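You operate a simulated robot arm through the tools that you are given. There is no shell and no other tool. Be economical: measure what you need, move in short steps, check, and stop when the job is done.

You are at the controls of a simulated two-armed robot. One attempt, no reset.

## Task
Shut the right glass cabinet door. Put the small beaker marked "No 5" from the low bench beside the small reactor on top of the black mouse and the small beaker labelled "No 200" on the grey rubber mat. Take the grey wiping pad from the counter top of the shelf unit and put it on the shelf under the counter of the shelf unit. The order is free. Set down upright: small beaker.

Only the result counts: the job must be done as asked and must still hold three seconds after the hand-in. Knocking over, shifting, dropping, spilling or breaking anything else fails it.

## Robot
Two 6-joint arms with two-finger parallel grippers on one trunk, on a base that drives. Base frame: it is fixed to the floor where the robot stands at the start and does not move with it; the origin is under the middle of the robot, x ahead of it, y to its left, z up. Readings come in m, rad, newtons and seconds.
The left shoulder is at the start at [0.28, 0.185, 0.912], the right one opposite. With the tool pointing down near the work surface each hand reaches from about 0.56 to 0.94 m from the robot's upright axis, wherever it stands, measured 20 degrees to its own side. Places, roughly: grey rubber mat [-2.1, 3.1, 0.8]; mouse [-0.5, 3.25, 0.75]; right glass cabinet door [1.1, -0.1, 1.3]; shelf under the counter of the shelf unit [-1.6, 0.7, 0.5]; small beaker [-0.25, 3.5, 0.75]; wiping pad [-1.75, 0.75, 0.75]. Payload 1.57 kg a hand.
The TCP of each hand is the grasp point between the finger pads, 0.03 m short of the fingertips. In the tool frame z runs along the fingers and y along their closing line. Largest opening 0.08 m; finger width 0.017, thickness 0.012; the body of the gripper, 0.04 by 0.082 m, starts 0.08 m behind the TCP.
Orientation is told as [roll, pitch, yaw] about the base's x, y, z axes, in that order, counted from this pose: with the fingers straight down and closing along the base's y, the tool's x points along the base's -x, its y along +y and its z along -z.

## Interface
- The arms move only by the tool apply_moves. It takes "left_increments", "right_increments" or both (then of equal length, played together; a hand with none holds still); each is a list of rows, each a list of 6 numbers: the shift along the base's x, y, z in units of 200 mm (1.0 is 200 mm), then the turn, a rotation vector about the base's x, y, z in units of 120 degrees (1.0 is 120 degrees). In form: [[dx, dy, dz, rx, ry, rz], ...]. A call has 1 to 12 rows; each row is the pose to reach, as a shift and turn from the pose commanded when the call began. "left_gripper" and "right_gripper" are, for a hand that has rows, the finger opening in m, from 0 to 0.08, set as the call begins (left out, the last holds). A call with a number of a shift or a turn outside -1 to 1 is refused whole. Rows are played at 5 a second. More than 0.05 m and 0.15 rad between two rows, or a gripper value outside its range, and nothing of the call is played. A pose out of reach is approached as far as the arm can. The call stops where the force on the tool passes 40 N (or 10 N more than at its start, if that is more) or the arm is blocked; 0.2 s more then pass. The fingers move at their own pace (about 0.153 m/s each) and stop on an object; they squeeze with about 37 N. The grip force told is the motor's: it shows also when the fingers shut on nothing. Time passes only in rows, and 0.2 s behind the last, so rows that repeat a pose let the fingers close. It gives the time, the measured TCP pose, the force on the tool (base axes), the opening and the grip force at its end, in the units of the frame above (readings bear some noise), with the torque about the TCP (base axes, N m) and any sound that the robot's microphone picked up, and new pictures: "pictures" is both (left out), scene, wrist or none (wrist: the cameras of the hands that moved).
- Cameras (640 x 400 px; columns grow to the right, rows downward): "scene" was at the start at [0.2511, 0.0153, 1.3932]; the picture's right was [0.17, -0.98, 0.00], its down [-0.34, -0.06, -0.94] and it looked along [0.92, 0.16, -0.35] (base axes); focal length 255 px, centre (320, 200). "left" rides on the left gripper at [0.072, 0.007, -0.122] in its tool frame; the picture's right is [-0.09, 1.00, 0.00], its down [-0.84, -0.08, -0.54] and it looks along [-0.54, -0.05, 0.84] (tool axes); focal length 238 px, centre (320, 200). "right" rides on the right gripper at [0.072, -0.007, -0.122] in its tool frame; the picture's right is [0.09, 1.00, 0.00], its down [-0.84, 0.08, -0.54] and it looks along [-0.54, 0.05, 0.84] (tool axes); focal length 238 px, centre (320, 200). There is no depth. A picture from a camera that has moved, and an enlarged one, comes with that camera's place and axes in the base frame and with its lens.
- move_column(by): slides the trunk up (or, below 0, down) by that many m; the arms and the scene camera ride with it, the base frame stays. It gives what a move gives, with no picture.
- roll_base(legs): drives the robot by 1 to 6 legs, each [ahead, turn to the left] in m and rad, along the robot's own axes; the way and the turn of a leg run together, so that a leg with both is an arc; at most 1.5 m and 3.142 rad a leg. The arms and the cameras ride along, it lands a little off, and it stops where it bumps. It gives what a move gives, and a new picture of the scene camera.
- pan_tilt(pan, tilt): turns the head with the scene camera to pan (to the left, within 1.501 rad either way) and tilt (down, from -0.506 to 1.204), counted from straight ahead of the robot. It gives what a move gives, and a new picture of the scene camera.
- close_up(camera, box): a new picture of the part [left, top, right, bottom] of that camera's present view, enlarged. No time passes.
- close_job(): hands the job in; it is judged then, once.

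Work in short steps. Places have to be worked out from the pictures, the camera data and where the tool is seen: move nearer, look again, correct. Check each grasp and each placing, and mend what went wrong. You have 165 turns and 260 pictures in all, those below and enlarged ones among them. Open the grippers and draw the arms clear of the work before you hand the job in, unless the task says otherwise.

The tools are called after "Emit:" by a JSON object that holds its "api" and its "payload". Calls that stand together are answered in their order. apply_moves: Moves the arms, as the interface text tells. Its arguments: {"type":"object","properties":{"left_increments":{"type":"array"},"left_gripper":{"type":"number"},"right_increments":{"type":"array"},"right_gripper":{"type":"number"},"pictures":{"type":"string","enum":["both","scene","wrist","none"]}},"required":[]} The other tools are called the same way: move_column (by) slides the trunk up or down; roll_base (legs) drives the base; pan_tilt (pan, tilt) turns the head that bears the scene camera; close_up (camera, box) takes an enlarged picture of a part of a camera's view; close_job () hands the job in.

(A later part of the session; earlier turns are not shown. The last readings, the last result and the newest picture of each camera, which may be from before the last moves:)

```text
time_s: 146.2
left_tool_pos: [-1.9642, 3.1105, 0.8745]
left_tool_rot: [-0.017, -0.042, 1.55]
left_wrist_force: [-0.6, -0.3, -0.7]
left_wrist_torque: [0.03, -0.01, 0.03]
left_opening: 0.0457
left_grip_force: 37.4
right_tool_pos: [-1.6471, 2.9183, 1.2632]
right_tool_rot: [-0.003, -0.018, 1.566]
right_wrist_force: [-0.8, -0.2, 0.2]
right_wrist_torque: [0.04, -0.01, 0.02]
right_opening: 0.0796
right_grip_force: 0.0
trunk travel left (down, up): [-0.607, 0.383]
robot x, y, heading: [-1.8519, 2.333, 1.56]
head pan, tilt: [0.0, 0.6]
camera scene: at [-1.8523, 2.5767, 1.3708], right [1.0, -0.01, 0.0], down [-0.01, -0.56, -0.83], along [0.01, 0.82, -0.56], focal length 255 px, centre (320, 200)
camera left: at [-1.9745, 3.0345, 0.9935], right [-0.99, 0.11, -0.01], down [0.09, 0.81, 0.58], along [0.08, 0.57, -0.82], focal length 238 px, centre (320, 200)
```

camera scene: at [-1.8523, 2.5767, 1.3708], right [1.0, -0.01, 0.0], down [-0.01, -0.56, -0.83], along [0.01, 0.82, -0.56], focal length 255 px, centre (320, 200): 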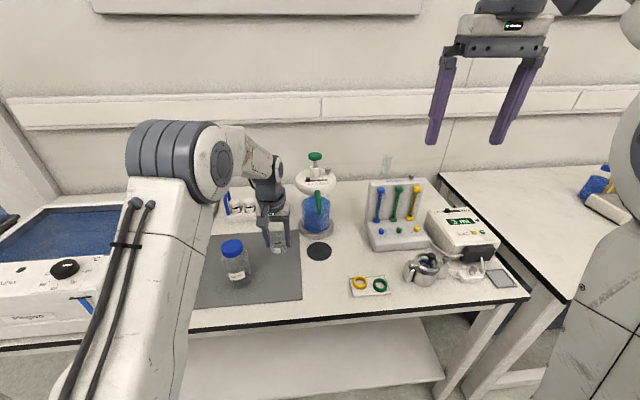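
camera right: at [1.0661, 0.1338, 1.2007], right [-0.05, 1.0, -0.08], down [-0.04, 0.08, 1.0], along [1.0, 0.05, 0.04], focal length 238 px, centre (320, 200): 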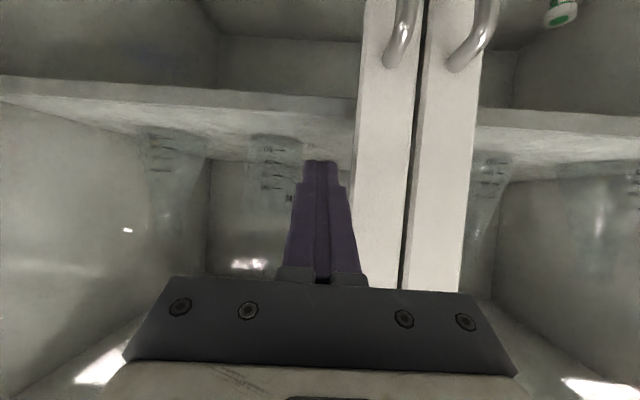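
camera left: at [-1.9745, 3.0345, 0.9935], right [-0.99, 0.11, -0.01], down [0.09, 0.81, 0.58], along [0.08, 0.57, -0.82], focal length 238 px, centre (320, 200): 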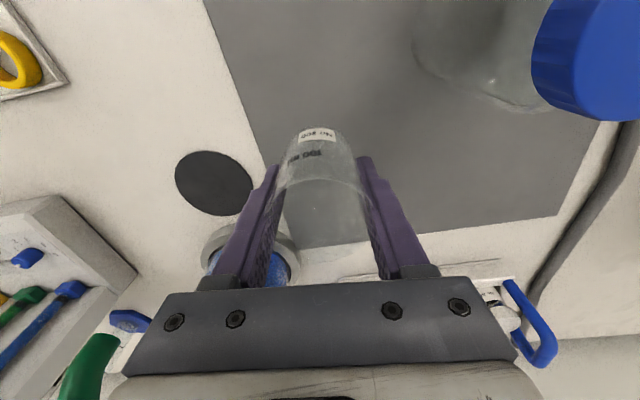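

Close to the mat now. I shift 1 cm further onto it and lower 2 cm slowly.

Emit:
{"api": "apply_moves", "payload": {"left_increments": [[-0.05, 0, -0.02, 0, 0, 0], [-0.05, 0, -0.04, 0, 0, 0], [-0.05, 0, -0.06, 0, 0, 0], [-0.05, 0, -0.08, 0, 0, 0], [-0.05, 0, -0.1, 0, 0, 0]], "pictures": "wrist"}}

```text
time_s: 147.3
left_tool_pos: [-1.9759, 3.1106, 0.8546]
left_tool_rot: [-0.017, -0.042, 1.551]
left_wrist_force: [-0.3, 0.5, -0.9]
left_wrist_torque: [-0.03, 0.01, -0.04]
left_opening: 0.0454
left_grip_force: 37.2
right_tool_pos: [-1.6459, 2.9183, 1.2629]
right_tool_rot: [-0.003, -0.018, 1.567]
right_wrist_force: [0.6, 0.2, 0.0]
right_wrist_torque: [0.01, -0.01, 0.01]
right_opening: 0.0799
right_grip_force: 0.1
trunk travel left (down, up): [-0.607, 0.383]
robot x, y, heading: [-1.8516, 2.3308, 1.563]
head pan, tilt: [0.0, 0.6]
camera left: at [-1.9855, 3.0346, 0.973], right [-0.99, 0.11, -0.01], down [0.09, 0.81, 0.58], along [0.08, 0.57, -0.82], focal length 238 px, centre (320, 200)
```

left: 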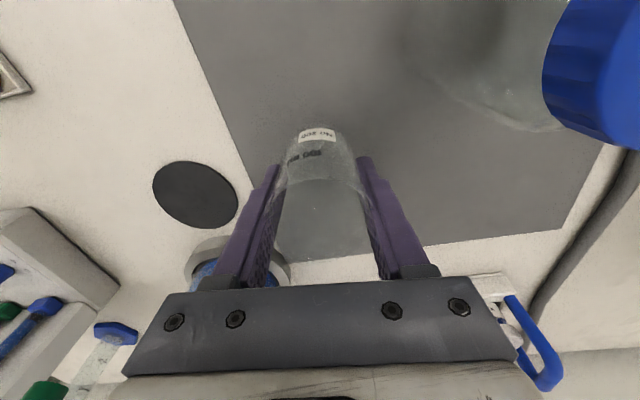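

No contact yet. I keep lowering in 3 mm steps.

Emit:
{"api": "apply_moves", "payload": {"left_increments": [[0, 0, -0.015, 0, 0, 0], [0, 0, -0.03, 0, 0, 0], [0, 0, -0.045, 0, 0, 0], [0, 0, -0.06, 0, 0, 0]], "pictures": "wrist"}}

```text
time_s: 148.3
left_tool_pos: [-1.9762, 3.1112, 0.8447]
left_tool_rot: [-0.016, -0.042, 1.551]
left_wrist_force: [0.6, -0.1, 0.1]
left_wrist_torque: [0.03, 0.0, 0.0]
left_opening: 0.0457
left_grip_force: 36.8
right_tool_pos: [-1.6462, 2.9175, 1.2622]
right_tool_rot: [-0.003, -0.017, 1.566]
right_wrist_force: [-0.3, 0.4, -0.4]
right_wrist_torque: [0.01, 0.01, 0.0]
right_opening: 0.0802
right_grip_force: 0.2
trunk travel left (down, up): [-0.607, 0.383]
robot x, y, heading: [-1.8536, 2.3268, 1.565]
head pan, tilt: [0.0, 0.6]
camera left: at [-1.9856, 3.0342, 0.9623], right [-0.99, 0.11, -0.01], down [0.09, 0.81, 0.58], along [0.08, 0.57, -0.82], focal length 238 px, centre (320, 200)
```

left: 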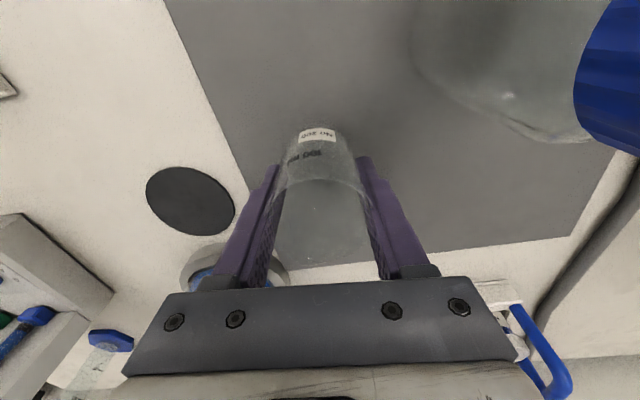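

Still free. Lowering further in small steps.

Emit:
{"api": "apply_moves", "payload": {"left_increments": [[0, 0, -0.015, 0, 0, 0], [0, 0, -0.03, 0, 0, 0], [0, 0, -0.045, 0, 0, 0]], "pictures": "wrist"}}

```text
time_s: 149.2
left_tool_pos: [-1.9762, 3.11, 0.834]
left_tool_rot: [-0.019, -0.041, 1.549]
left_wrist_force: [0.9, -0.1, -0.4]
left_wrist_torque: [0.02, 0.04, 0.02]
left_opening: 0.0456
left_grip_force: 36.6
right_tool_pos: [-1.6455, 2.9176, 1.2615]
right_tool_rot: [-0.003, -0.017, 1.566]
right_wrist_force: [-0.5, 0.1, 0.9]
right_wrist_torque: [0.02, -0.01, 0.0]
right_opening: 0.08
right_grip_force: 0.0
trunk travel left (down, up): [-0.607, 0.383]
robot x, y, heading: [-1.8536, 2.3294, 1.554]
head pan, tilt: [0.0, 0.6]
camera left: at [-1.9863, 3.0331, 0.9532], right [-0.99, 0.11, -0.01], down [0.09, 0.81, 0.58], along [0.08, 0.57, -0.82], focal length 238 px, centre (320, 200)
```

left: 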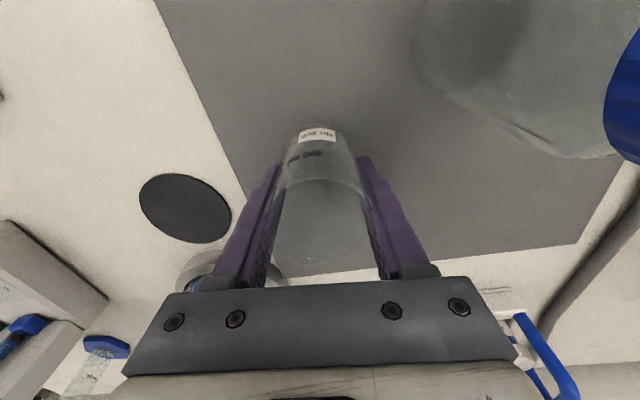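

Triangulating the black disc gives table z≈0.78, so contact is imminent. I lower on in 2 mm steps.

Emit:
{"api": "apply_moves", "payload": {"left_increments": [[0, 0, -0.01, 0, 0, 0], [0, 0, -0.02, 0, 0, 0], [0, 0, -0.03, 0, 0, 0]], "pictures": "wrist"}}

```text
time_s: 149.9
left_tool_pos: [-1.9751, 3.1102, 0.8273]
left_tool_rot: [-0.017, -0.041, 1.551]
left_wrist_force: [0.4, 0.0, -1.2]
left_wrist_torque: [-0.01, 0.01, 0.01]
left_opening: 0.0456
left_grip_force: 37.2
right_tool_pos: [-1.6474, 2.9189, 1.2624]
right_tool_rot: [-0.003, -0.019, 1.564]
right_wrist_force: [-0.2, -0.8, 0.5]
right_wrist_torque: [-0.02, -0.02, 0.01]
right_opening: 0.08
right_grip_force: 0.0
trunk travel left (down, up): [-0.607, 0.383]
robot x, y, heading: [-1.8543, 2.3295, 1.563]
head pan, tilt: [0.0, 0.6]
camera left: at [-1.9847, 3.0331, 0.9464], right [-0.99, 0.11, -0.01], down [0.09, 0.81, 0.58], along [0.08, 0.57, -0.82], focal length 238 px, centre (320, 200)
```

left: 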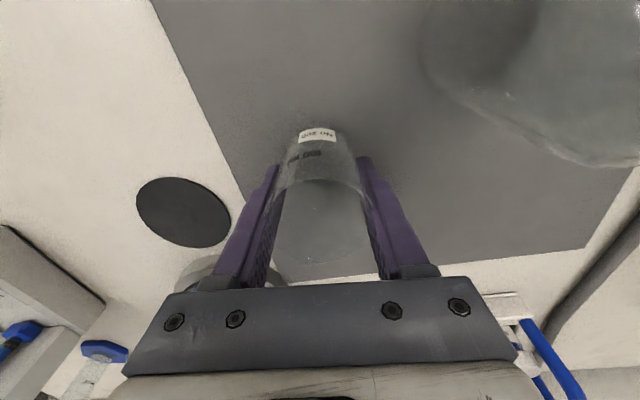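

I check the gap under the beaker from the scene camera.

Emit:
{"api": "close_up", "payload": {"camera": "scene", "box": [230, 200, 320, 270]}}

```text
5.71 times, centred on (275, 235) of scene
camera zoom: at [-1.8523, 2.5767, 1.3708], right [1.0, -0.01, 0.0], down [-0.01, -0.56, -0.83], along [0.01, 0.82, -0.56], focal length 1456 px, centre (577, 0)
```

zoom: 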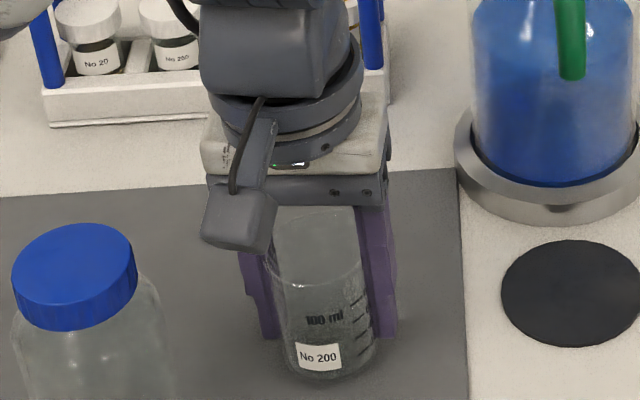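

The beaker base is estimated at z≈0.775, nearly on the mat. I continue down in fine steps.

Emit:
{"api": "apply_moves", "payload": {"left_increments": [[0, 0, -0.01, 0, 0, 0], [0, 0, -0.02, 0, 0, 0], [0, 0, -0.03, 0, 0, 0], [0, 0, -0.035, 0, 0, 0]], "pictures": "none"}}

```text
time_s: 150.9
left_tool_pos: [-1.9764, 3.1095, 0.822]
left_tool_rot: [-0.016, -0.043, 1.549]
left_wrist_force: [0.0, -4.8, 15.4]
left_wrist_torque: [-0.27, 0.28, 0.12]
left_opening: 0.0454
left_grip_force: 37.1
right_tool_pos: [-1.6463, 2.9176, 1.2634]
right_tool_rot: [-0.003, -0.019, 1.565]
right_wrist_force: [0.1, -0.2, -0.2]
right_wrist_torque: [0.0, 0.02, 0.01]
right_opening: 0.0799
right_grip_force: 0.1
trunk travel left (down, up): [-0.607, 0.383]
robot x, y, heading: [-1.857, 2.3285, 1.562]
head pan, tilt: [0.0, 0.6]
```

Contact felt (15 N at TCP z 0.822). I relieve slightly and open the fingers.

Emit:
{"api": "apply_moves", "payload": {"left_increments": [[0, 0, 0.006, 0, 0, 0], [0, 0, 0.006, 0, 0, 0]], "pictures": "none"}}

Emit:
{"api": "apply_moves", "payload": {"left_increments": [[0, 0, 0, 0, 0, 0], [0, 0, 0, 0, 0, 0]], "left_gripper": 0.07}}

```text
time_s: 151.6
left_tool_pos: [-1.9751, 3.111, 0.8223]
left_tool_rot: [-0.017, -0.043, 1.551]
left_wrist_force: [0.3, 2.3, 5.4]
left_wrist_torque: [0.07, 0.1, -0.04]
left_opening: 0.0455
left_grip_force: 37.3
right_tool_pos: [-1.6464, 2.9189, 1.2628]
right_tool_rot: [-0.002, -0.019, 1.565]
right_wrist_force: [0.5, -0.2, 0.4]
right_wrist_torque: [0.01, -0.02, -0.04]
right_opening: 0.0799
right_grip_force: 0.1
trunk travel left (down, up): [-0.607, 0.383]
robot x, y, heading: [-1.8504, 2.3291, 1.559]
head pan, tilt: [0.0, 0.6]
```

```text
time_s: 152.2
left_tool_pos: [-1.9742, 3.1088, 0.8219]
left_tool_rot: [-0.019, -0.041, 1.55]
left_wrist_force: [0.3, -0.3, 0.5]
left_wrist_torque: [-0.03, -0.03, 0.01]
left_opening: 0.0699
left_grip_force: 0.1
right_tool_pos: [-1.6468, 2.9173, 1.2625]
right_tool_rot: [-0.001, -0.017, 1.565]
right_wrist_force: [0.5, 0.5, -0.8]
right_wrist_torque: [-0.02, 0.0, 0.01]
right_opening: 0.0799
right_grip_force: 0.1
trunk travel left (down, up): [-0.607, 0.383]
robot x, y, heading: [-1.8517, 2.3276, 1.562]
head pan, tilt: [0.0, 0.6]
camera scene: at [-1.8523, 2.5767, 1.3708], right [1.0, -0.01, 0.0], down [-0.01, -0.56, -0.83], along [0.01, 0.82, -0.56], focal length 255 px, centre (320, 200)
camera left: at [-1.9849, 3.0333, 0.9411], right [-0.99, 0.11, -0.01], down [0.09, 0.81, 0.58], along [0.08, 0.57, -0.82], focal length 238 px, centre (320, 200)
```

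scene: 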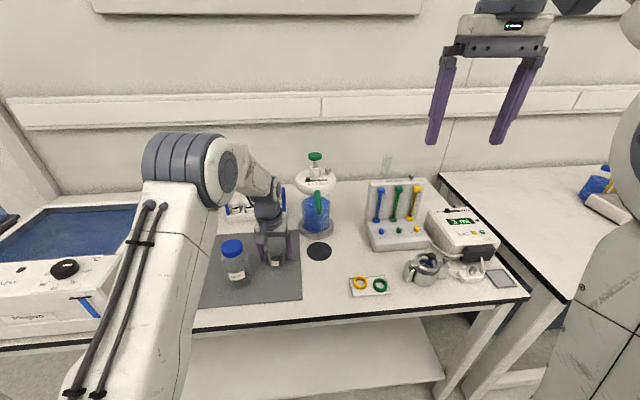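
left: 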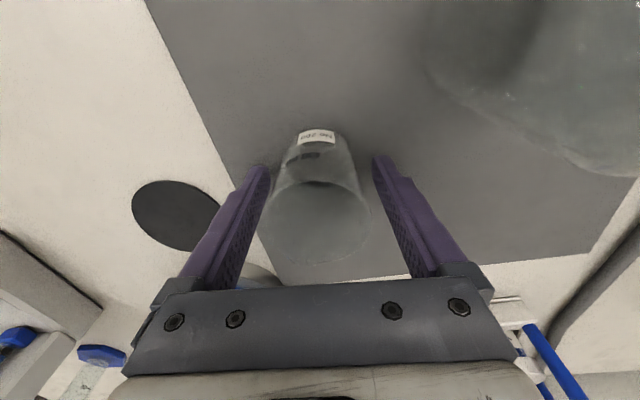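

The beaker stands free. I rise straight up.

Emit:
{"api": "apply_moves", "payload": {"left_increments": [[0, 0, 0.05, 0, 0, 0], [0, 0, 0.15, 0, 0, 0], [0, 0, 0.35, 0, 0, 0], [0, 0, 0.55, 0, 0, 0], [0, 0, 0.75, 0, 0, 0], [0, 0, 0.95, 0, 0, 0]], "left_gripper": 0.076}}

```text
time_s: 153.6
left_tool_pos: [-1.9736, 3.1102, 1.0114]
left_tool_rot: [-0.018, -0.042, 1.55]
left_wrist_force: [-0.3, -0.7, -0.5]
left_wrist_torque: [-0.06, -0.02, 0.02]
left_opening: 0.0758
left_grip_force: 0.0
right_tool_pos: [-1.6458, 2.9184, 1.2624]
right_tool_rot: [-0.003, -0.017, 1.564]
right_wrist_force: [0.1, 0.8, 0.1]
right_wrist_torque: [0.01, 0.0, 0.02]
right_opening: 0.0796
right_grip_force: 0.0
trunk travel left (down, up): [-0.607, 0.383]
robot x, y, heading: [-1.8532, 2.3279, 1.561]
head pan, tilt: [0.0, 0.6]
camera scene: at [-1.8523, 2.5769, 1.3707], right [1.0, -0.01, 0.0], down [-0.01, -0.57, -0.82], along [0.01, 0.82, -0.57], focal length 255 px, centre (320, 200)
camera left: at [-1.9824, 3.0335, 1.1315], right [-0.99, 0.11, -0.01], down [0.09, 0.81, 0.58], along [0.08, 0.57, -0.82], focal length 238 px, centre (320, 200)
```

scene: 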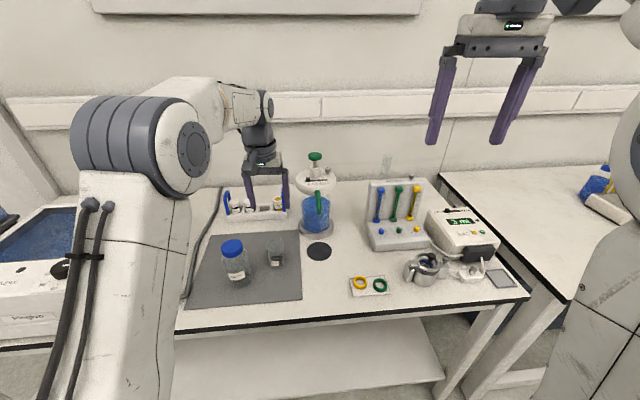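
left: 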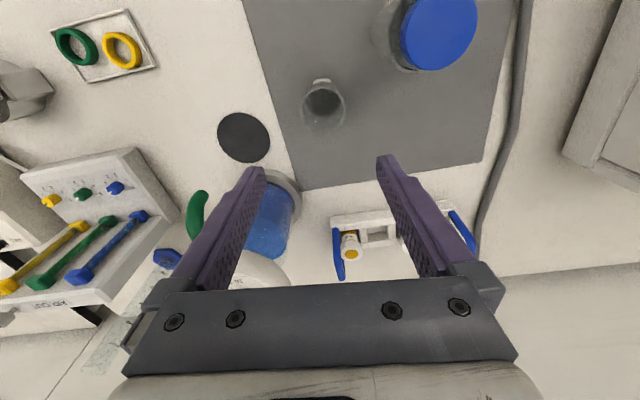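

No 200 stands on the mat. I raise the hand and drive back to the low bench for No 5.

Emit:
{"api": "apply_moves", "payload": {"left_increments": [[0, 0, 0.2, 0, 0, 0], [0, 0, 0.4, 0, 0, 0], [0, -0.1, 0.6, 0, 0, 0], [0, -0.3, 0.8, 0, 0, 0], [0, -0.35, 0.95, 0, 0, 0]], "left_gripper": 0.08, "pictures": "none"}}

Emit:
{"api": "roll_base", "payload": {"legs": [[0, -1.55], [1.0, 0], [0.75, 0], [0, 1.55]]}}

```text
refused: row 4 steps farther than a row can; nothing moved
```

```text
time_s: 170.0
left_tool_pos: [-0.2246, 3.1392, 1.0111]
left_tool_rot: [-0.018, -0.043, 1.555]
left_wrist_force: [1.2, -0.4, -0.6]
left_wrist_torque: [-0.01, -0.03, -0.02]
left_opening: 0.0756
left_grip_force: 0.1
right_tool_pos: [0.1011, 2.9498, 1.2621]
right_tool_rot: [-0.003, -0.018, 1.571]
right_wrist_force: [0.4, 0.0, 0.3]
right_wrist_torque: [0.02, 0.0, -0.01]
right_opening: 0.0799
right_grip_force: 0.1
trunk travel left (down, up): [-0.607, 0.383]
robot x, y, heading: [-0.1012, 2.3616, 1.567]
head pan, tilt: [0.0, 0.6]
camera scene: at [-0.1014, 2.6078, 1.3708], right [1.0, 0.0, 0.0], down [0.0, -0.56, -0.83], along [0.0, 0.83, -0.56], focal length 255 px, centre (320, 200)
```

scene: 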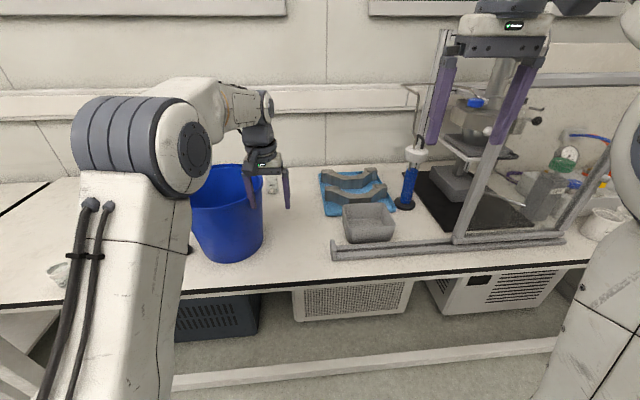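

My batched lift was refused, so the hand travelled at z≈1.01; no force was registered. I now lift the hand straight up away from the bucket and check both sites.

Emit:
{"api": "apply_moves", "payload": {"left_increments": [[0, 0, 0.2, 0, 0, 0], [0, 0, 0.4, 0, 0, 0], [0, 0, 0.6, 0, 0, 0], [0, 0, 0.8, 0, 0, 0], [0, 0, 0.9, 0, 0, 0]]}}

Emit:
{"api": "pan_tilt", "payload": {"pan": 1.15, "tilt": 0.3}}

```text
time_s: 171.2
left_tool_pos: [-0.2273, 3.1319, 1.1786]
left_tool_rot: [-0.018, -0.04, 1.557]
left_wrist_force: [-0.9, 0.0, -0.2]
left_wrist_torque: [-0.02, -0.02, 0.02]
left_opening: 0.0761
left_grip_force: 0.1
left hand out of reach, approached as far as the arm can: row 5
right_tool_pos: [0.1017, 2.95, 1.2624]
right_tool_rot: [-0.004, -0.017, 1.571]
right_wrist_force: [-0.4, 1.0, 0.6]
right_wrist_torque: [0.0, 0.0, -0.02]
right_opening: 0.0803
right_grip_force: 0.2
trunk travel left (down, up): [-0.607, 0.383]
robot x, y, heading: [-0.1011, 2.3571, 1.569]
head pan, tilt: [0.0, 0.6]
camera scene: at [-0.1014, 2.6082, 1.3707], right [1.0, 0.0, 0.0], down [0.0, -0.57, -0.82], along [0.0, 0.82, -0.57], focal length 255 px, centre (320, 200)
camera left: at [-0.2357, 3.0554, 1.2975], right [-0.99, 0.11, -0.01], down [0.08, 0.81, 0.58], along [0.07, 0.57, -0.82], focal length 238 px, centre (320, 200)
```

scene: 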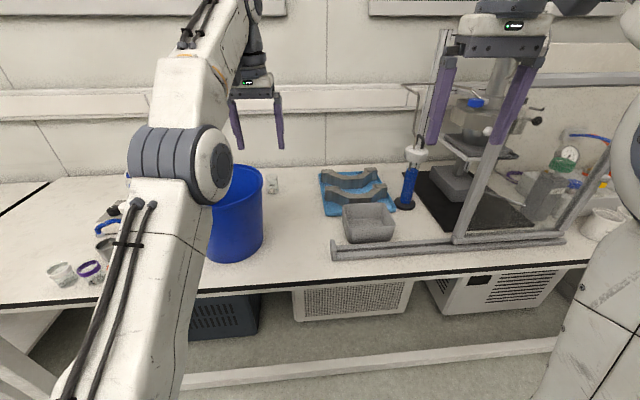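
left: 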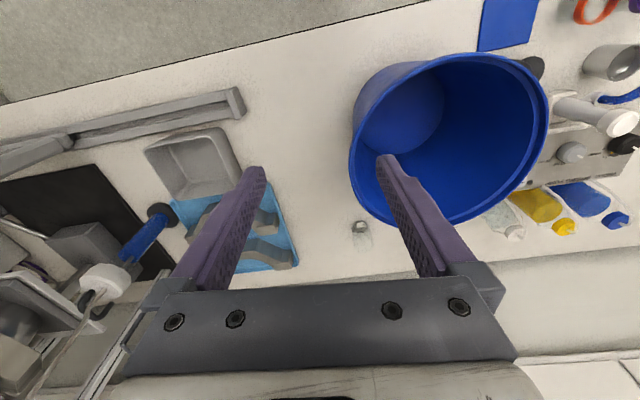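

```text
time_s: 172.6
left_tool_pos: [-0.2267, 3.1312, 1.1785]
left_tool_rot: [-0.017, -0.042, 1.554]
left_wrist_force: [0.2, 0.8, 0.0]
left_wrist_torque: [0.02, -0.03, 0.0]
left_opening: 0.076
left_grip_force: 0.1
right_tool_pos: [0.1018, 2.9506, 1.2623]
right_tool_rot: [-0.005, -0.019, 1.571]
right_wrist_force: [0.1, 0.0, 0.7]
right_wrist_torque: [-0.02, -0.01, 0.0]
right_opening: 0.0801
right_grip_force: 0.0
trunk travel left (down, up): [-0.607, 0.383]
robot x, y, heading: [-0.1015, 2.362, 1.566]
head pan, tilt: [1.15, 0.3]
camera scene: at [-0.1869, 2.5579, 1.3983], right [0.41, 0.91, 0.0], down [0.27, -0.12, -0.96], along [-0.87, 0.39, -0.3], focal length 255 px, centre (320, 200)
```

scene: 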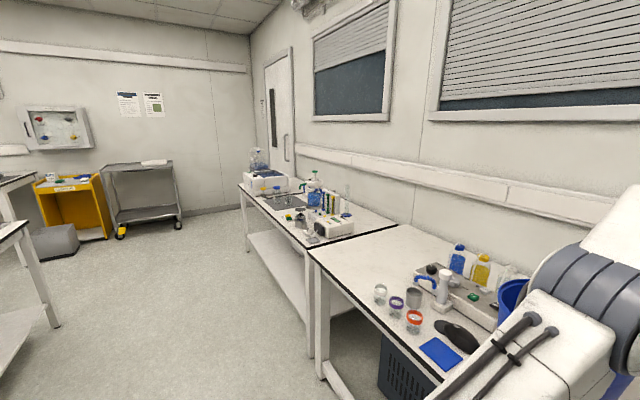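

I zoom on the far bench to verify nothing was disturbed, and on the mouse.

Emit:
{"api": "close_up", "payload": {"camera": "scene", "box": [235, 160, 365, 250]}}

Emit:
{"api": "close_up", "payload": {"camera": "scene", "box": [360, 240, 520, 370]}}

```text
4.44 times, centred on (300, 205) of scene
camera zoom: at [-0.1869, 2.5579, 1.3983], right [0.41, 0.91, 0.0], down [0.27, -0.12, -0.96], along [-0.87, 0.39, -0.3], focal length 1132 px, centre (409, 178)
```

zoom: 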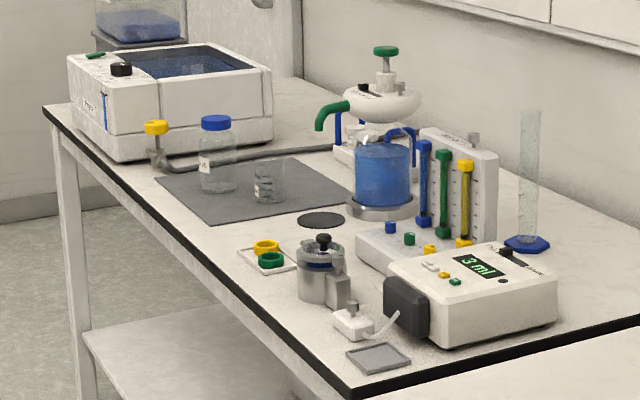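

```text
3.08 times, centred on (440, 305) of scene
camera zoom: at [-0.1869, 2.5579, 1.3983], right [0.41, 0.91, 0.0], down [0.27, -0.12, -0.96], along [-0.87, 0.39, -0.3], focal length 784 px, centre (-49, -123)
```

zoom: 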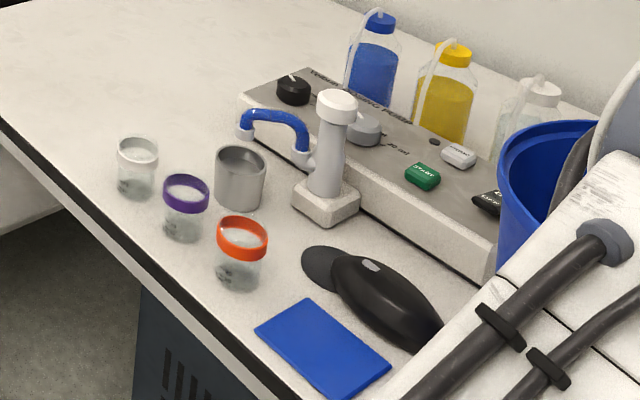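

Far bench undisturbed, No 200 upright on the mat. I raise the trunk 0.08 m for bucket clearance and drive 0.3 m toward the bench.

Emit:
{"api": "move_column", "payload": {"by": 0.08}}

Emit:
{"api": "roll_base", "payload": {"legs": [[0.3, 0]]}}

Emit:
{"api": "pan_tilt", "payload": {"pan": 0.15, "tilt": 0.75}}

```text
time_s: 173.7
left_tool_pos: [-0.2256, 3.132, 1.2584]
left_tool_rot: [-0.018, -0.043, 1.555]
left_wrist_force: [-0.5, 0.4, 0.9]
left_wrist_torque: [0.04, 0.03, 0.0]
left_opening: 0.076
left_grip_force: 0.0
right_tool_pos: [0.1025, 2.9507, 1.3427]
right_tool_rot: [-0.004, -0.018, 1.571]
right_wrist_force: [0.8, 0.6, 0.3]
right_wrist_torque: [-0.01, -0.02, 0.03]
right_opening: 0.0799
right_grip_force: 0.1
trunk travel left (down, up): [-0.687, 0.303]
robot x, y, heading: [-0.0991, 2.3592, 1.566]
head pan, tilt: [1.15, 0.3]
```

```text
time_s: 175.8
left_tool_pos: [-0.2155, 3.4382, 1.2582]
left_tool_rot: [-0.018, -0.041, 1.549]
left_wrist_force: [0.0, -0.3, 0.2]
left_wrist_torque: [0.05, 0.0, 0.01]
left_opening: 0.0756
left_grip_force: 0.0
right_tool_pos: [0.1104, 3.2524, 1.3421]
right_tool_rot: [-0.004, -0.019, 1.563]
right_wrist_force: [-0.2, 0.8, 0.5]
right_wrist_torque: [0.02, 0.0, 0.0]
right_opening: 0.0803
right_grip_force: 0.0
trunk travel left (down, up): [-0.687, 0.303]
robot x, y, heading: [-0.1014, 2.6686, 1.557]
head pan, tilt: [1.15, 0.3]
camera scene: at [-0.1821, 2.8637, 1.4783], right [0.42, 0.91, 0.0], down [0.27, -0.12, -0.96], along [-0.87, 0.4, -0.3], focal length 255 px, centre (320, 200)
```

scene: 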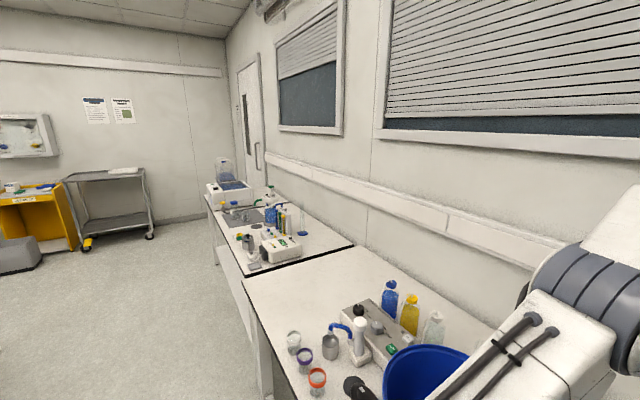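

```text
time_s: 177.1
left_tool_pos: [-0.2166, 3.4382, 1.2578]
left_tool_rot: [-0.018, -0.042, 1.547]
left_wrist_force: [0.1, 0.6, 0.4]
left_wrist_torque: [-0.01, 0.02, -0.01]
left_opening: 0.0761
left_grip_force: 0.0
right_tool_pos: [0.1107, 3.2536, 1.3425]
right_tool_rot: [-0.004, -0.017, 1.563]
right_wrist_force: [0.5, -0.1, 0.6]
right_wrist_torque: [-0.02, 0.0, -0.01]
right_opening: 0.0801
right_grip_force: 0.0
trunk travel left (down, up): [-0.687, 0.303]
robot x, y, heading: [-0.1011, 2.6667, 1.552]
head pan, tilt: [0.15, 0.75]
camera scene: at [-0.1087, 2.9067, 1.4379], right [0.99, 0.14, 0.0], down [0.09, -0.68, -0.73], along [-0.1, 0.72, -0.68], focal length 255 px, centre (320, 200)
```

scene: 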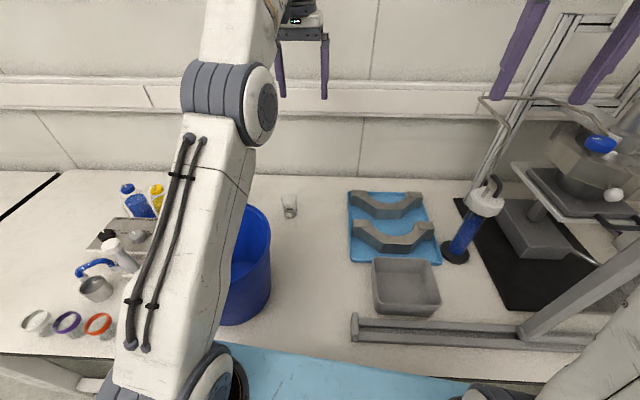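

No 5 confirmed at (-0.299, 3.507). I bring the left hand over it.

Emit:
{"api": "apply_moves", "payload": {"left_increments": [[-0.15, 0.12, 0, 0, 0, 0], [-0.3, 0.25, -0.05, 0, 0, 0], [-0.42, 0.345, -0.2, 0, 0, 0], [-0.42, 0.345, -0.4, 0, 0, 0], [-0.42, 0.345, -0.6, 0, 0, 0], [-0.42, 0.345, -0.8, 0, 0, 0], [-0.42, 0.345, -1.0, 0, 0, 0]], "left_gripper": 0.08}}

```text
time_s: 178.7
left_tool_pos: [-0.3088, 3.5052, 1.1347]
left_tool_rot: [-0.022, 0.014, 1.545]
left_wrist_force: [0.1, -1.3, 0.5]
left_wrist_torque: [-0.03, 0.02, 0.01]
left_opening: 0.0799
left_grip_force: 0.0
left hand out of reach, approached as far as the arm can: row 1, 2, 3, 4, 5, 6, 7
right_tool_pos: [0.1112, 3.2543, 1.3428]
right_tool_rot: [-0.003, -0.018, 1.562]
right_wrist_force: [-0.9, -0.9, -0.6]
right_wrist_torque: [-0.02, 0.0, -0.01]
right_opening: 0.0803
right_grip_force: 0.1
trunk travel left (down, up): [-0.687, 0.303]
robot x, y, heading: [-0.1009, 2.6635, 1.556]
head pan, tilt: [0.15, 0.75]
camera scene: at [-0.1086, 2.907, 1.4378], right [0.99, 0.14, 0.0], down [0.09, -0.68, -0.73], along [-0.1, 0.72, -0.68], focal length 255 px, centre (320, 200)
camera left: at [-0.3189, 3.4353, 1.258], right [-0.99, 0.12, -0.02], down [0.09, 0.84, 0.53], along [0.08, 0.53, -0.85], focal length 238 px, centre (320, 200)
```

scene: 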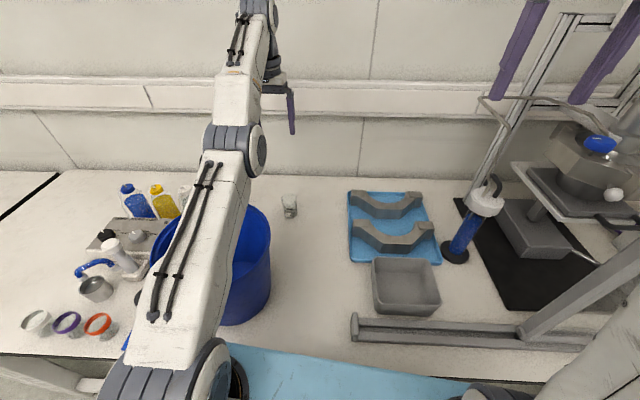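
left: 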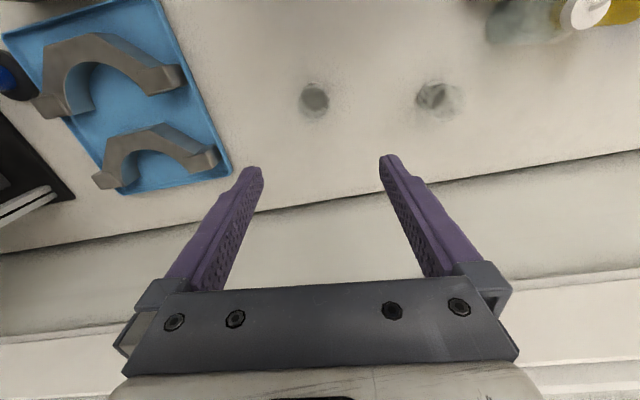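

The arm is near full stretch at that height; lowering helps. I lower the trunk back by 0.08 m and step down slightly.

Emit:
{"api": "move_column", "payload": {"by": -0.08}}

Emit:
{"api": "apply_moves", "payload": {"left_increments": [[0, 0, -0.02, 0, 0, 0], [0, 0, -0.1, 0, 0, 0]]}}

```text
time_s: 179.8
left_tool_pos: [-0.3083, 3.5046, 1.0547]
left_tool_rot: [-0.022, 0.012, 1.546]
left_wrist_force: [-0.4, 0.7, -0.5]
left_wrist_torque: [-0.03, -0.01, 0.02]
left_opening: 0.0797
left_grip_force: 0.1
right_tool_pos: [0.1103, 3.2543, 1.2623]
right_tool_rot: [-0.003, -0.019, 1.563]
right_wrist_force: [-1.3, -0.5, -0.3]
right_wrist_torque: [-0.02, 0.04, 0.03]
right_opening: 0.0801
right_grip_force: 0.1
trunk travel left (down, up): [-0.607, 0.383]
robot x, y, heading: [-0.0991, 2.6612, 1.555]
head pan, tilt: [0.15, 0.75]
```

```text
time_s: 180.4
left_tool_pos: [-0.308, 3.5049, 1.0508]
left_tool_rot: [-0.023, 0.022, 1.545]
left_wrist_force: [-0.2, 0.5, 0.4]
left_wrist_torque: [0.0, 0.02, -0.01]
left_opening: 0.0801
left_grip_force: 0.0
left hand out of reach, approached as far as the arm can: row 2
right_tool_pos: [0.1109, 3.2536, 1.262]
right_tool_rot: [-0.002, -0.02, 1.562]
right_wrist_force: [-0.6, 0.7, -0.1]
right_wrist_torque: [0.01, 0.0, -0.03]
right_opening: 0.0803
right_grip_force: 0.0
trunk travel left (down, up): [-0.607, 0.383]
robot x, y, heading: [-0.0968, 2.6653, 1.558]
head pan, tilt: [0.15, 0.75]
camera scene: at [-0.1087, 2.9067, 1.3579], right [0.99, 0.14, 0.0], down [0.09, -0.68, -0.73], along [-0.1, 0.72, -0.68], focal length 255 px, centre (320, 200)
camera left: at [-0.3189, 3.4364, 1.1742], right [-0.99, 0.12, -0.02], down [0.09, 0.85, 0.53], along [0.08, 0.52, -0.85], focal length 238 px, centre (320, 200)
```

scene: 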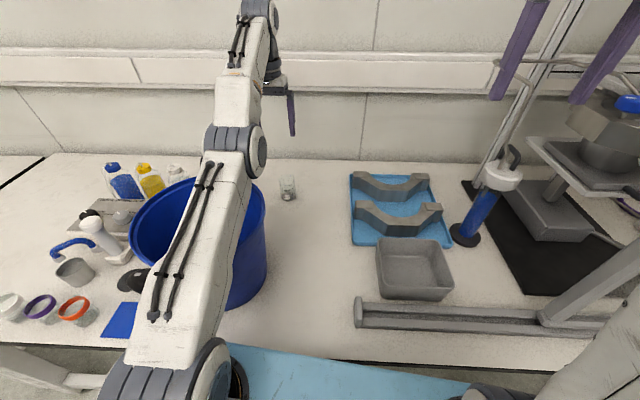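
left: 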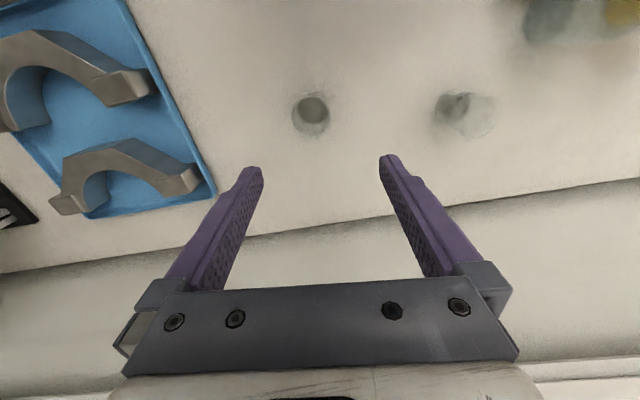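

The arm is near a stretched singularity; I back the hand 8 cm, go down, then advance again lower.

Emit:
{"api": "apply_moves", "payload": {"left_increments": [[0.02, -0.2, 0, 0, 0, 0], [0.04, -0.4, 0, 0, 0, 0], [0.04, -0.4, -0.2, 0, 0, 0], [0.04, -0.4, -0.4, 0, 0, 0], [0.04, -0.4, -0.55, 0, 0, 0], [0.04, -0.2, -0.55, 0, 0, 0], [0.04, 0.0, -0.55, 0, 0, 0]]}}

```text
time_s: 182.0
left_tool_pos: [-0.2987, 3.5051, 0.9377]
left_tool_rot: [-0.02, 0.014, 1.545]
left_wrist_force: [0.3, -0.2, -0.2]
left_wrist_torque: [0.02, 0.0, 0.01]
left_opening: 0.0801
left_grip_force: 0.1
left hand out of reach, approached as far as the arm can: row 1
right_tool_pos: [0.1103, 3.253, 1.2622]
right_tool_rot: [-0.004, -0.019, 1.563]
right_wrist_force: [-0.8, 0.2, 0.2]
right_wrist_torque: [0.01, 0.0, -0.02]
right_opening: 0.0803
right_grip_force: 0.1
trunk travel left (down, up): [-0.607, 0.383]
robot x, y, heading: [-0.0992, 2.6653, 1.553]
head pan, tilt: [0.15, 0.75]
camera scene: at [-0.1087, 2.9063, 1.358], right [0.99, 0.14, 0.0], down [0.09, -0.68, -0.73], along [-0.1, 0.72, -0.68], focal length 255 px, centre (320, 200)
camera left: at [-0.3094, 3.4356, 1.0608], right [-0.99, 0.12, -0.02], down [0.09, 0.84, 0.53], along [0.08, 0.53, -0.85], focal length 238 px, centre (320, 200)
```

scene: 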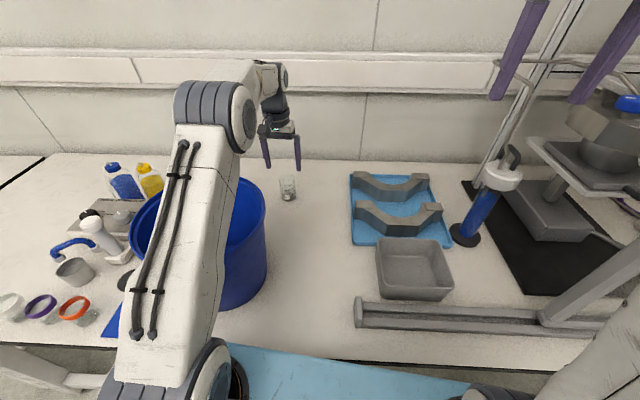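
left: 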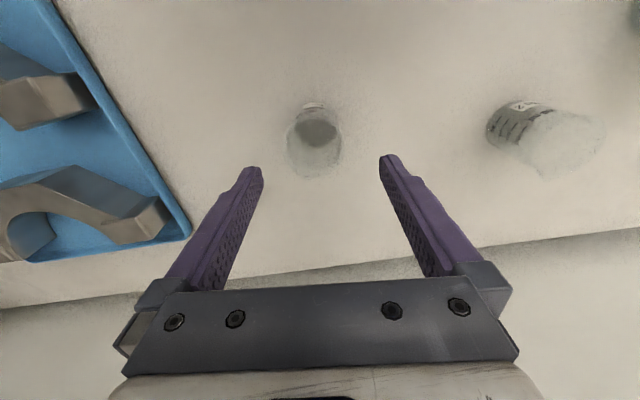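

No 5 is at (-0.291, 3.508). I correct x by 8 mm and descend to z 0.845.

Emit:
{"api": "apply_moves", "payload": {"left_increments": [[0.03, 0.01, -0.1, 0, 0, 0], [0.04, 0.015, -0.22, 0, 0, 0], [0.04, 0.015, -0.34, 0, 0, 0], [0.04, 0.015, -0.465, 0, 0, 0]]}}

```text
time_s: 183.0
left_tool_pos: [-0.2906, 3.5096, 0.8449]
left_tool_rot: [-0.021, 0.012, 1.544]
left_wrist_force: [-0.6, -0.4, -0.1]
left_wrist_torque: [0.02, -0.02, -0.02]
left_opening: 0.08
left_grip_force: 0.1
right_tool_pos: [0.1116, 3.2528, 1.2626]
right_tool_rot: [-0.004, -0.019, 1.562]
right_wrist_force: [0.2, 0.2, 0.2]
right_wrist_torque: [0.01, 0.02, -0.02]
right_opening: 0.0797
right_grip_force: 0.0
trunk travel left (down, up): [-0.607, 0.383]
robot x, y, heading: [-0.1025, 2.6659, 1.555]
head pan, tilt: [0.15, 0.75]
camera scene: at [-0.1086, 2.9066, 1.358], right [0.99, 0.14, 0.0], down [0.09, -0.68, -0.73], along [-0.1, 0.72, -0.68], focal length 255 px, centre (320, 200)
camera left: at [-0.3015, 3.4395, 0.9687], right [-0.99, 0.12, -0.02], down [0.09, 0.84, 0.53], along [0.08, 0.53, -0.85], focal length 238 px, centre (320, 200)
```

scene: 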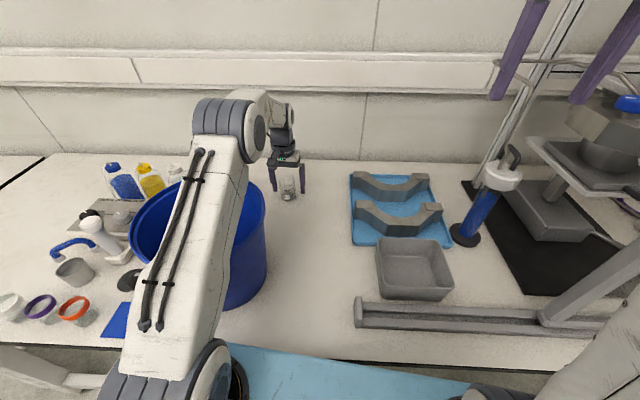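
left: 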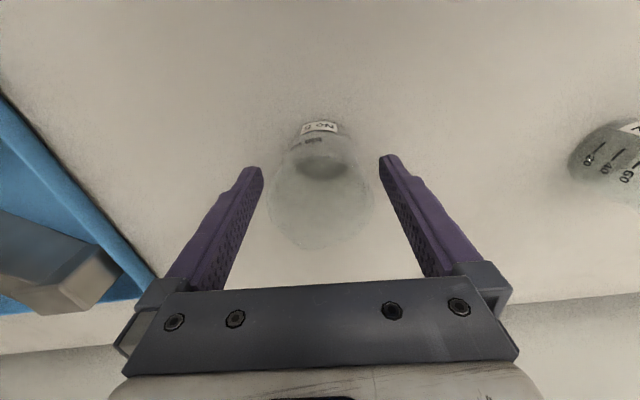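

Centred. I close on No 5 and lift slightly.

Emit:
{"api": "apply_moves", "payload": {"left_increments": [[0, 0, 0, 0, 0, 0], [0, 0, 0, 0, 0, 0], [0, 0, 0.0, 0, 0, 0], [0, 0, 0.1, 0, 0, 0]], "left_gripper": 0.0, "pictures": "wrist"}}

```text
time_s: 184.0
left_tool_pos: [-0.2929, 3.5104, 0.8652]
left_tool_rot: [-0.022, 0.012, 1.544]
left_wrist_force: [0.0, 1.3, 0.5]
left_wrist_torque: [0.02, -0.04, 0.01]
left_opening: 0.0456
left_grip_force: 37.2
right_tool_pos: [0.1113, 3.2533, 1.2631]
right_tool_rot: [-0.004, -0.017, 1.562]
right_wrist_force: [0.0, 0.2, 0.1]
right_wrist_torque: [-0.05, -0.02, 0.0]
right_opening: 0.0799
right_grip_force: 0.1
trunk travel left (down, up): [-0.607, 0.383]
robot x, y, heading: [-0.1032, 2.6657, 1.56]
head pan, tilt: [0.15, 0.75]
camera left: at [-0.3017, 3.4404, 0.9889], right [-0.99, 0.12, -0.02], down [0.09, 0.84, 0.53], along [0.08, 0.53, -0.85], focal length 238 px, centre (320, 200)
```

left: 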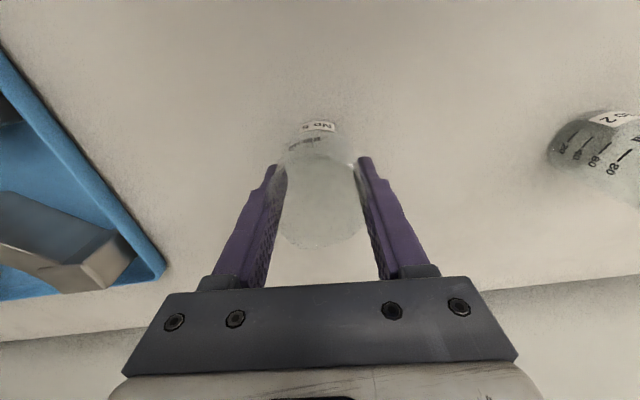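

No 5 is held (46 mm). I lift it, drawing back a little.

Emit:
{"api": "apply_moves", "payload": {"left_increments": [[0, 0, 0.2, 0, 0, 0], [0, 0, 0.4, 0, 0, 0], [0, -0.1, 0.6, 0, 0, 0], [0.05, -0.22, 0.8, 0, 0, 0], [0.1, -0.35, 1.0, 0, 0, 0]], "pictures": "none"}}

```text
time_s: 185.2
left_tool_pos: [-0.2731, 3.4378, 1.067]
left_tool_rot: [-0.022, 0.014, 1.545]
left_wrist_force: [-0.1, 0.6, -1.0]
left_wrist_torque: [0.0, 0.03, 0.0]
left_opening: 0.0458
left_grip_force: 36.7
right_tool_pos: [0.11, 3.2536, 1.2627]
right_tool_rot: [-0.005, -0.018, 1.563]
right_wrist_force: [0.2, 0.5, 0.5]
right_wrist_torque: [-0.03, -0.01, -0.02]
right_opening: 0.0799
right_grip_force: 0.1
trunk travel left (down, up): [-0.607, 0.383]
robot x, y, heading: [-0.0956, 2.6659, 1.554]
head pan, tilt: [0.15, 0.75]
```

I raise the trunk 0.12 m for clearance, then reverse 0.3 m and look toward the mouse.

Emit:
{"api": "move_column", "payload": {"by": 0.12}}

Emit:
{"api": "roll_base", "payload": {"legs": [[-0.35, 0], [0, 0.9], [0.3, 0], [0, -0.9]]}}

Emit:
{"api": "pan_tilt", "payload": {"pan": 0.0, "tilt": 0.8}}

```text
time_s: 186.7
left_tool_pos: [-0.2724, 3.4383, 1.1874]
left_tool_rot: [-0.021, 0.012, 1.546]
left_wrist_force: [-0.7, 0.4, -0.3]
left_wrist_torque: [0.0, -0.01, 0.01]
left_opening: 0.0453
left_grip_force: 36.8
right_tool_pos: [0.1108, 3.2531, 1.3817]
right_tool_rot: [-0.003, -0.016, 1.561]
right_wrist_force: [-0.3, -0.5, -0.2]
right_wrist_torque: [0.0, 0.02, 0.0]
right_opening: 0.0801
right_grip_force: 0.1
trunk travel left (down, up): [-0.727, 0.263]
robot x, y, heading: [-0.1011, 2.666, 1.557]
head pan, tilt: [0.15, 0.75]
```

```text
time_s: 195.3
left_tool_pos: [-0.5171, 3.2898, 1.1872]
left_tool_rot: [-0.023, 0.012, 1.55]
left_wrist_force: [0.2, -1.1, -0.3]
left_wrist_torque: [-0.01, 0.0, -0.03]
left_opening: 0.0453
left_grip_force: 37.6
right_tool_pos: [-0.1321, 3.1066, 1.3821]
right_tool_rot: [-0.004, -0.019, 1.565]
right_wrist_force: [-0.2, 0.7, 0.2]
right_wrist_torque: [-0.02, -0.03, -0.02]
right_opening: 0.0799
right_grip_force: 0.1
trunk travel left (down, up): [-0.727, 0.263]
robot x, y, heading: [-0.3394, 2.5197, 1.564]
head pan, tilt: [0.15, 0.75]
camera scene: at [-0.3512, 2.76, 1.4779], right [0.99, 0.14, 0.0], down [0.09, -0.68, -0.73], along [-0.1, 0.72, -0.68], focal length 255 px, centre (320, 200)
```

scene: 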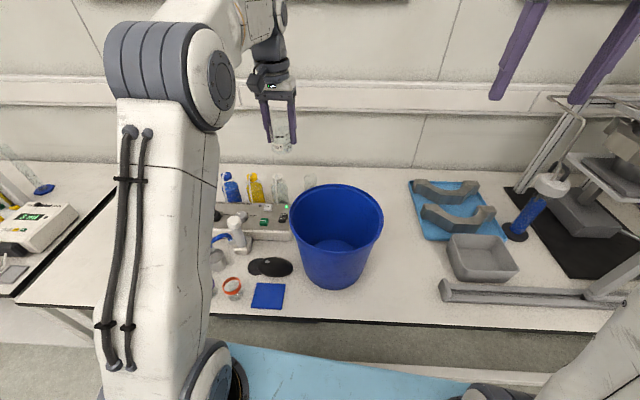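

```text
time_s: 196.0
left_tool_pos: [-0.5192, 3.2907, 1.1868]
left_tool_rot: [-0.023, 0.012, 1.551]
left_wrist_force: [-0.3, -0.8, -0.6]
left_wrist_torque: [0.02, 0.01, -0.02]
left_opening: 0.0456
left_grip_force: 37.2
right_tool_pos: [-0.1333, 3.1084, 1.3819]
right_tool_rot: [-0.004, -0.018, 1.566]
right_wrist_force: [-0.3, 0.4, 0.0]
right_wrist_torque: [0.0, 0.03, -0.01]
right_opening: 0.0801
right_grip_force: 0.0
trunk travel left (down, up): [-0.727, 0.263]
robot x, y, heading: [-0.3416, 2.5179, 1.561]
head pan, tilt: [0.0, 0.799]
camera scene: at [-0.3388, 2.7586, 1.4739], right [1.0, -0.01, 0.0], down [-0.01, -0.72, -0.7], along [0.01, 0.7, -0.72], focal length 255 px, centre (320, 200)
```

scene: 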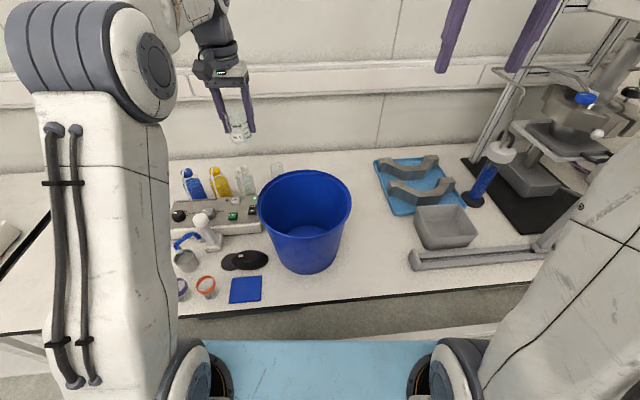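

Emit:
{"api": "close_up", "payload": {"camera": "scene", "box": [200, 220, 300, 285]}}

Emit:
{"api": "close_up", "payload": {"camera": "left", "box": [0, 0, 640, 400]}}

```text
6.15 times, centred on (250, 252) of scene
camera zoom: at [-0.3388, 2.7586, 1.4739], right [1.0, -0.01, 0.0], down [-0.01, -0.72, -0.7], along [0.01, 0.7, -0.72], focal length 1568 px, centre (751, -123)
```

zoom: 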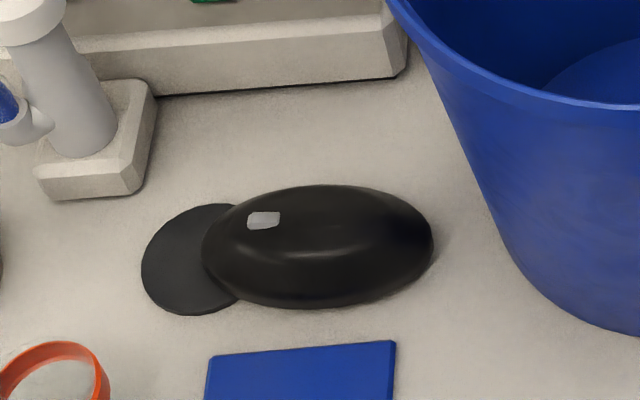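

```text
1.00 times, centred on (320, 200) of left (not enlarged: the box is as wide or as high as the picture)
camera zoom: at [-0.5275, 3.2209, 1.3107], right [-0.99, 0.11, -0.02], down [0.08, 0.84, 0.53], along [0.08, 0.53, -0.85], focal length 238 px, centre (320, 200)
```

zoom: 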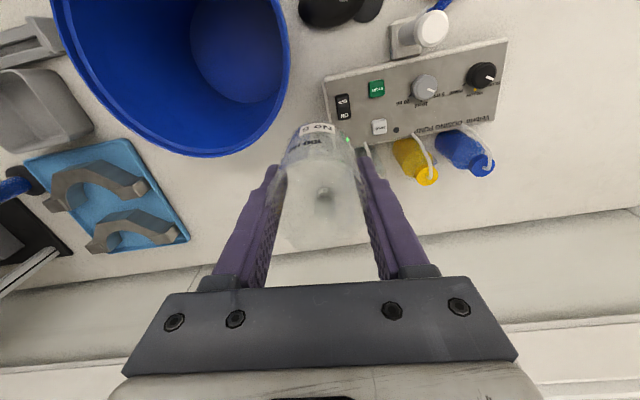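

Mouse body spans x -0.60…-0.485, centre ≈(-0.543, 3.168), top ≈0.82; the bucket rim's left edge is x≈-0.473, leaving ~3 cm. I bring No 5 above the mouse.

Emit:
{"api": "apply_moves", "payload": {"left_increments": [[-0.13, -0.1, 0, 0, 0, 0], [-0.13, -0.3, 0, 0, 0, 0], [-0.13, -0.5, -0.05, 0, 0, 0], [-0.13, -0.61, -0.2, 0, 0, 0], [-0.13, -0.61, -0.4, 0, 0, 0], [-0.13, -0.61, -0.6, 0, 0, 0], [-0.13, -0.61, -0.75, 0, 0, 0]]}}

```text
time_s: 197.6
left_tool_pos: [-0.5454, 3.1674, 1.0367]
left_tool_rot: [-0.021, 0.014, 1.55]
left_wrist_force: [0.1, -0.8, -0.6]
left_wrist_torque: [-0.01, -0.03, -0.01]
left_opening: 0.0456
left_grip_force: 37.2
right_tool_pos: [-0.1333, 3.1065, 1.3825]
right_tool_rot: [-0.004, -0.018, 1.565]
right_wrist_force: [0.0, 0.3, -0.6]
right_wrist_torque: [0.01, -0.02, 0.01]
right_opening: 0.0802
right_grip_force: 0.0
trunk travel left (down, up): [-0.727, 0.263]
robot x, y, heading: [-0.3428, 2.5142, 1.56]
head pan, tilt: [0.0, 0.799]
camera scene: at [-0.3388, 2.7585, 1.4739], right [1.0, -0.01, 0.0], down [-0.01, -0.72, -0.7], along [0.01, 0.7, -0.72], focal length 255 px, centre (320, 200)
camera left: at [-0.5552, 3.0977, 1.1595], right [-0.99, 0.11, -0.02], down [0.08, 0.84, 0.53], along [0.08, 0.53, -0.85], focal length 238 px, centre (320, 200)
```

scene: 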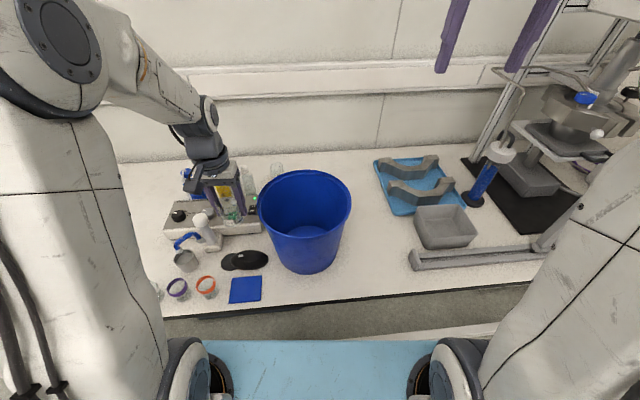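
left: 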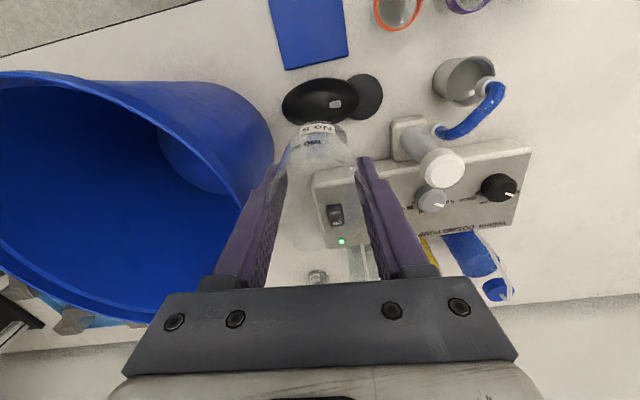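

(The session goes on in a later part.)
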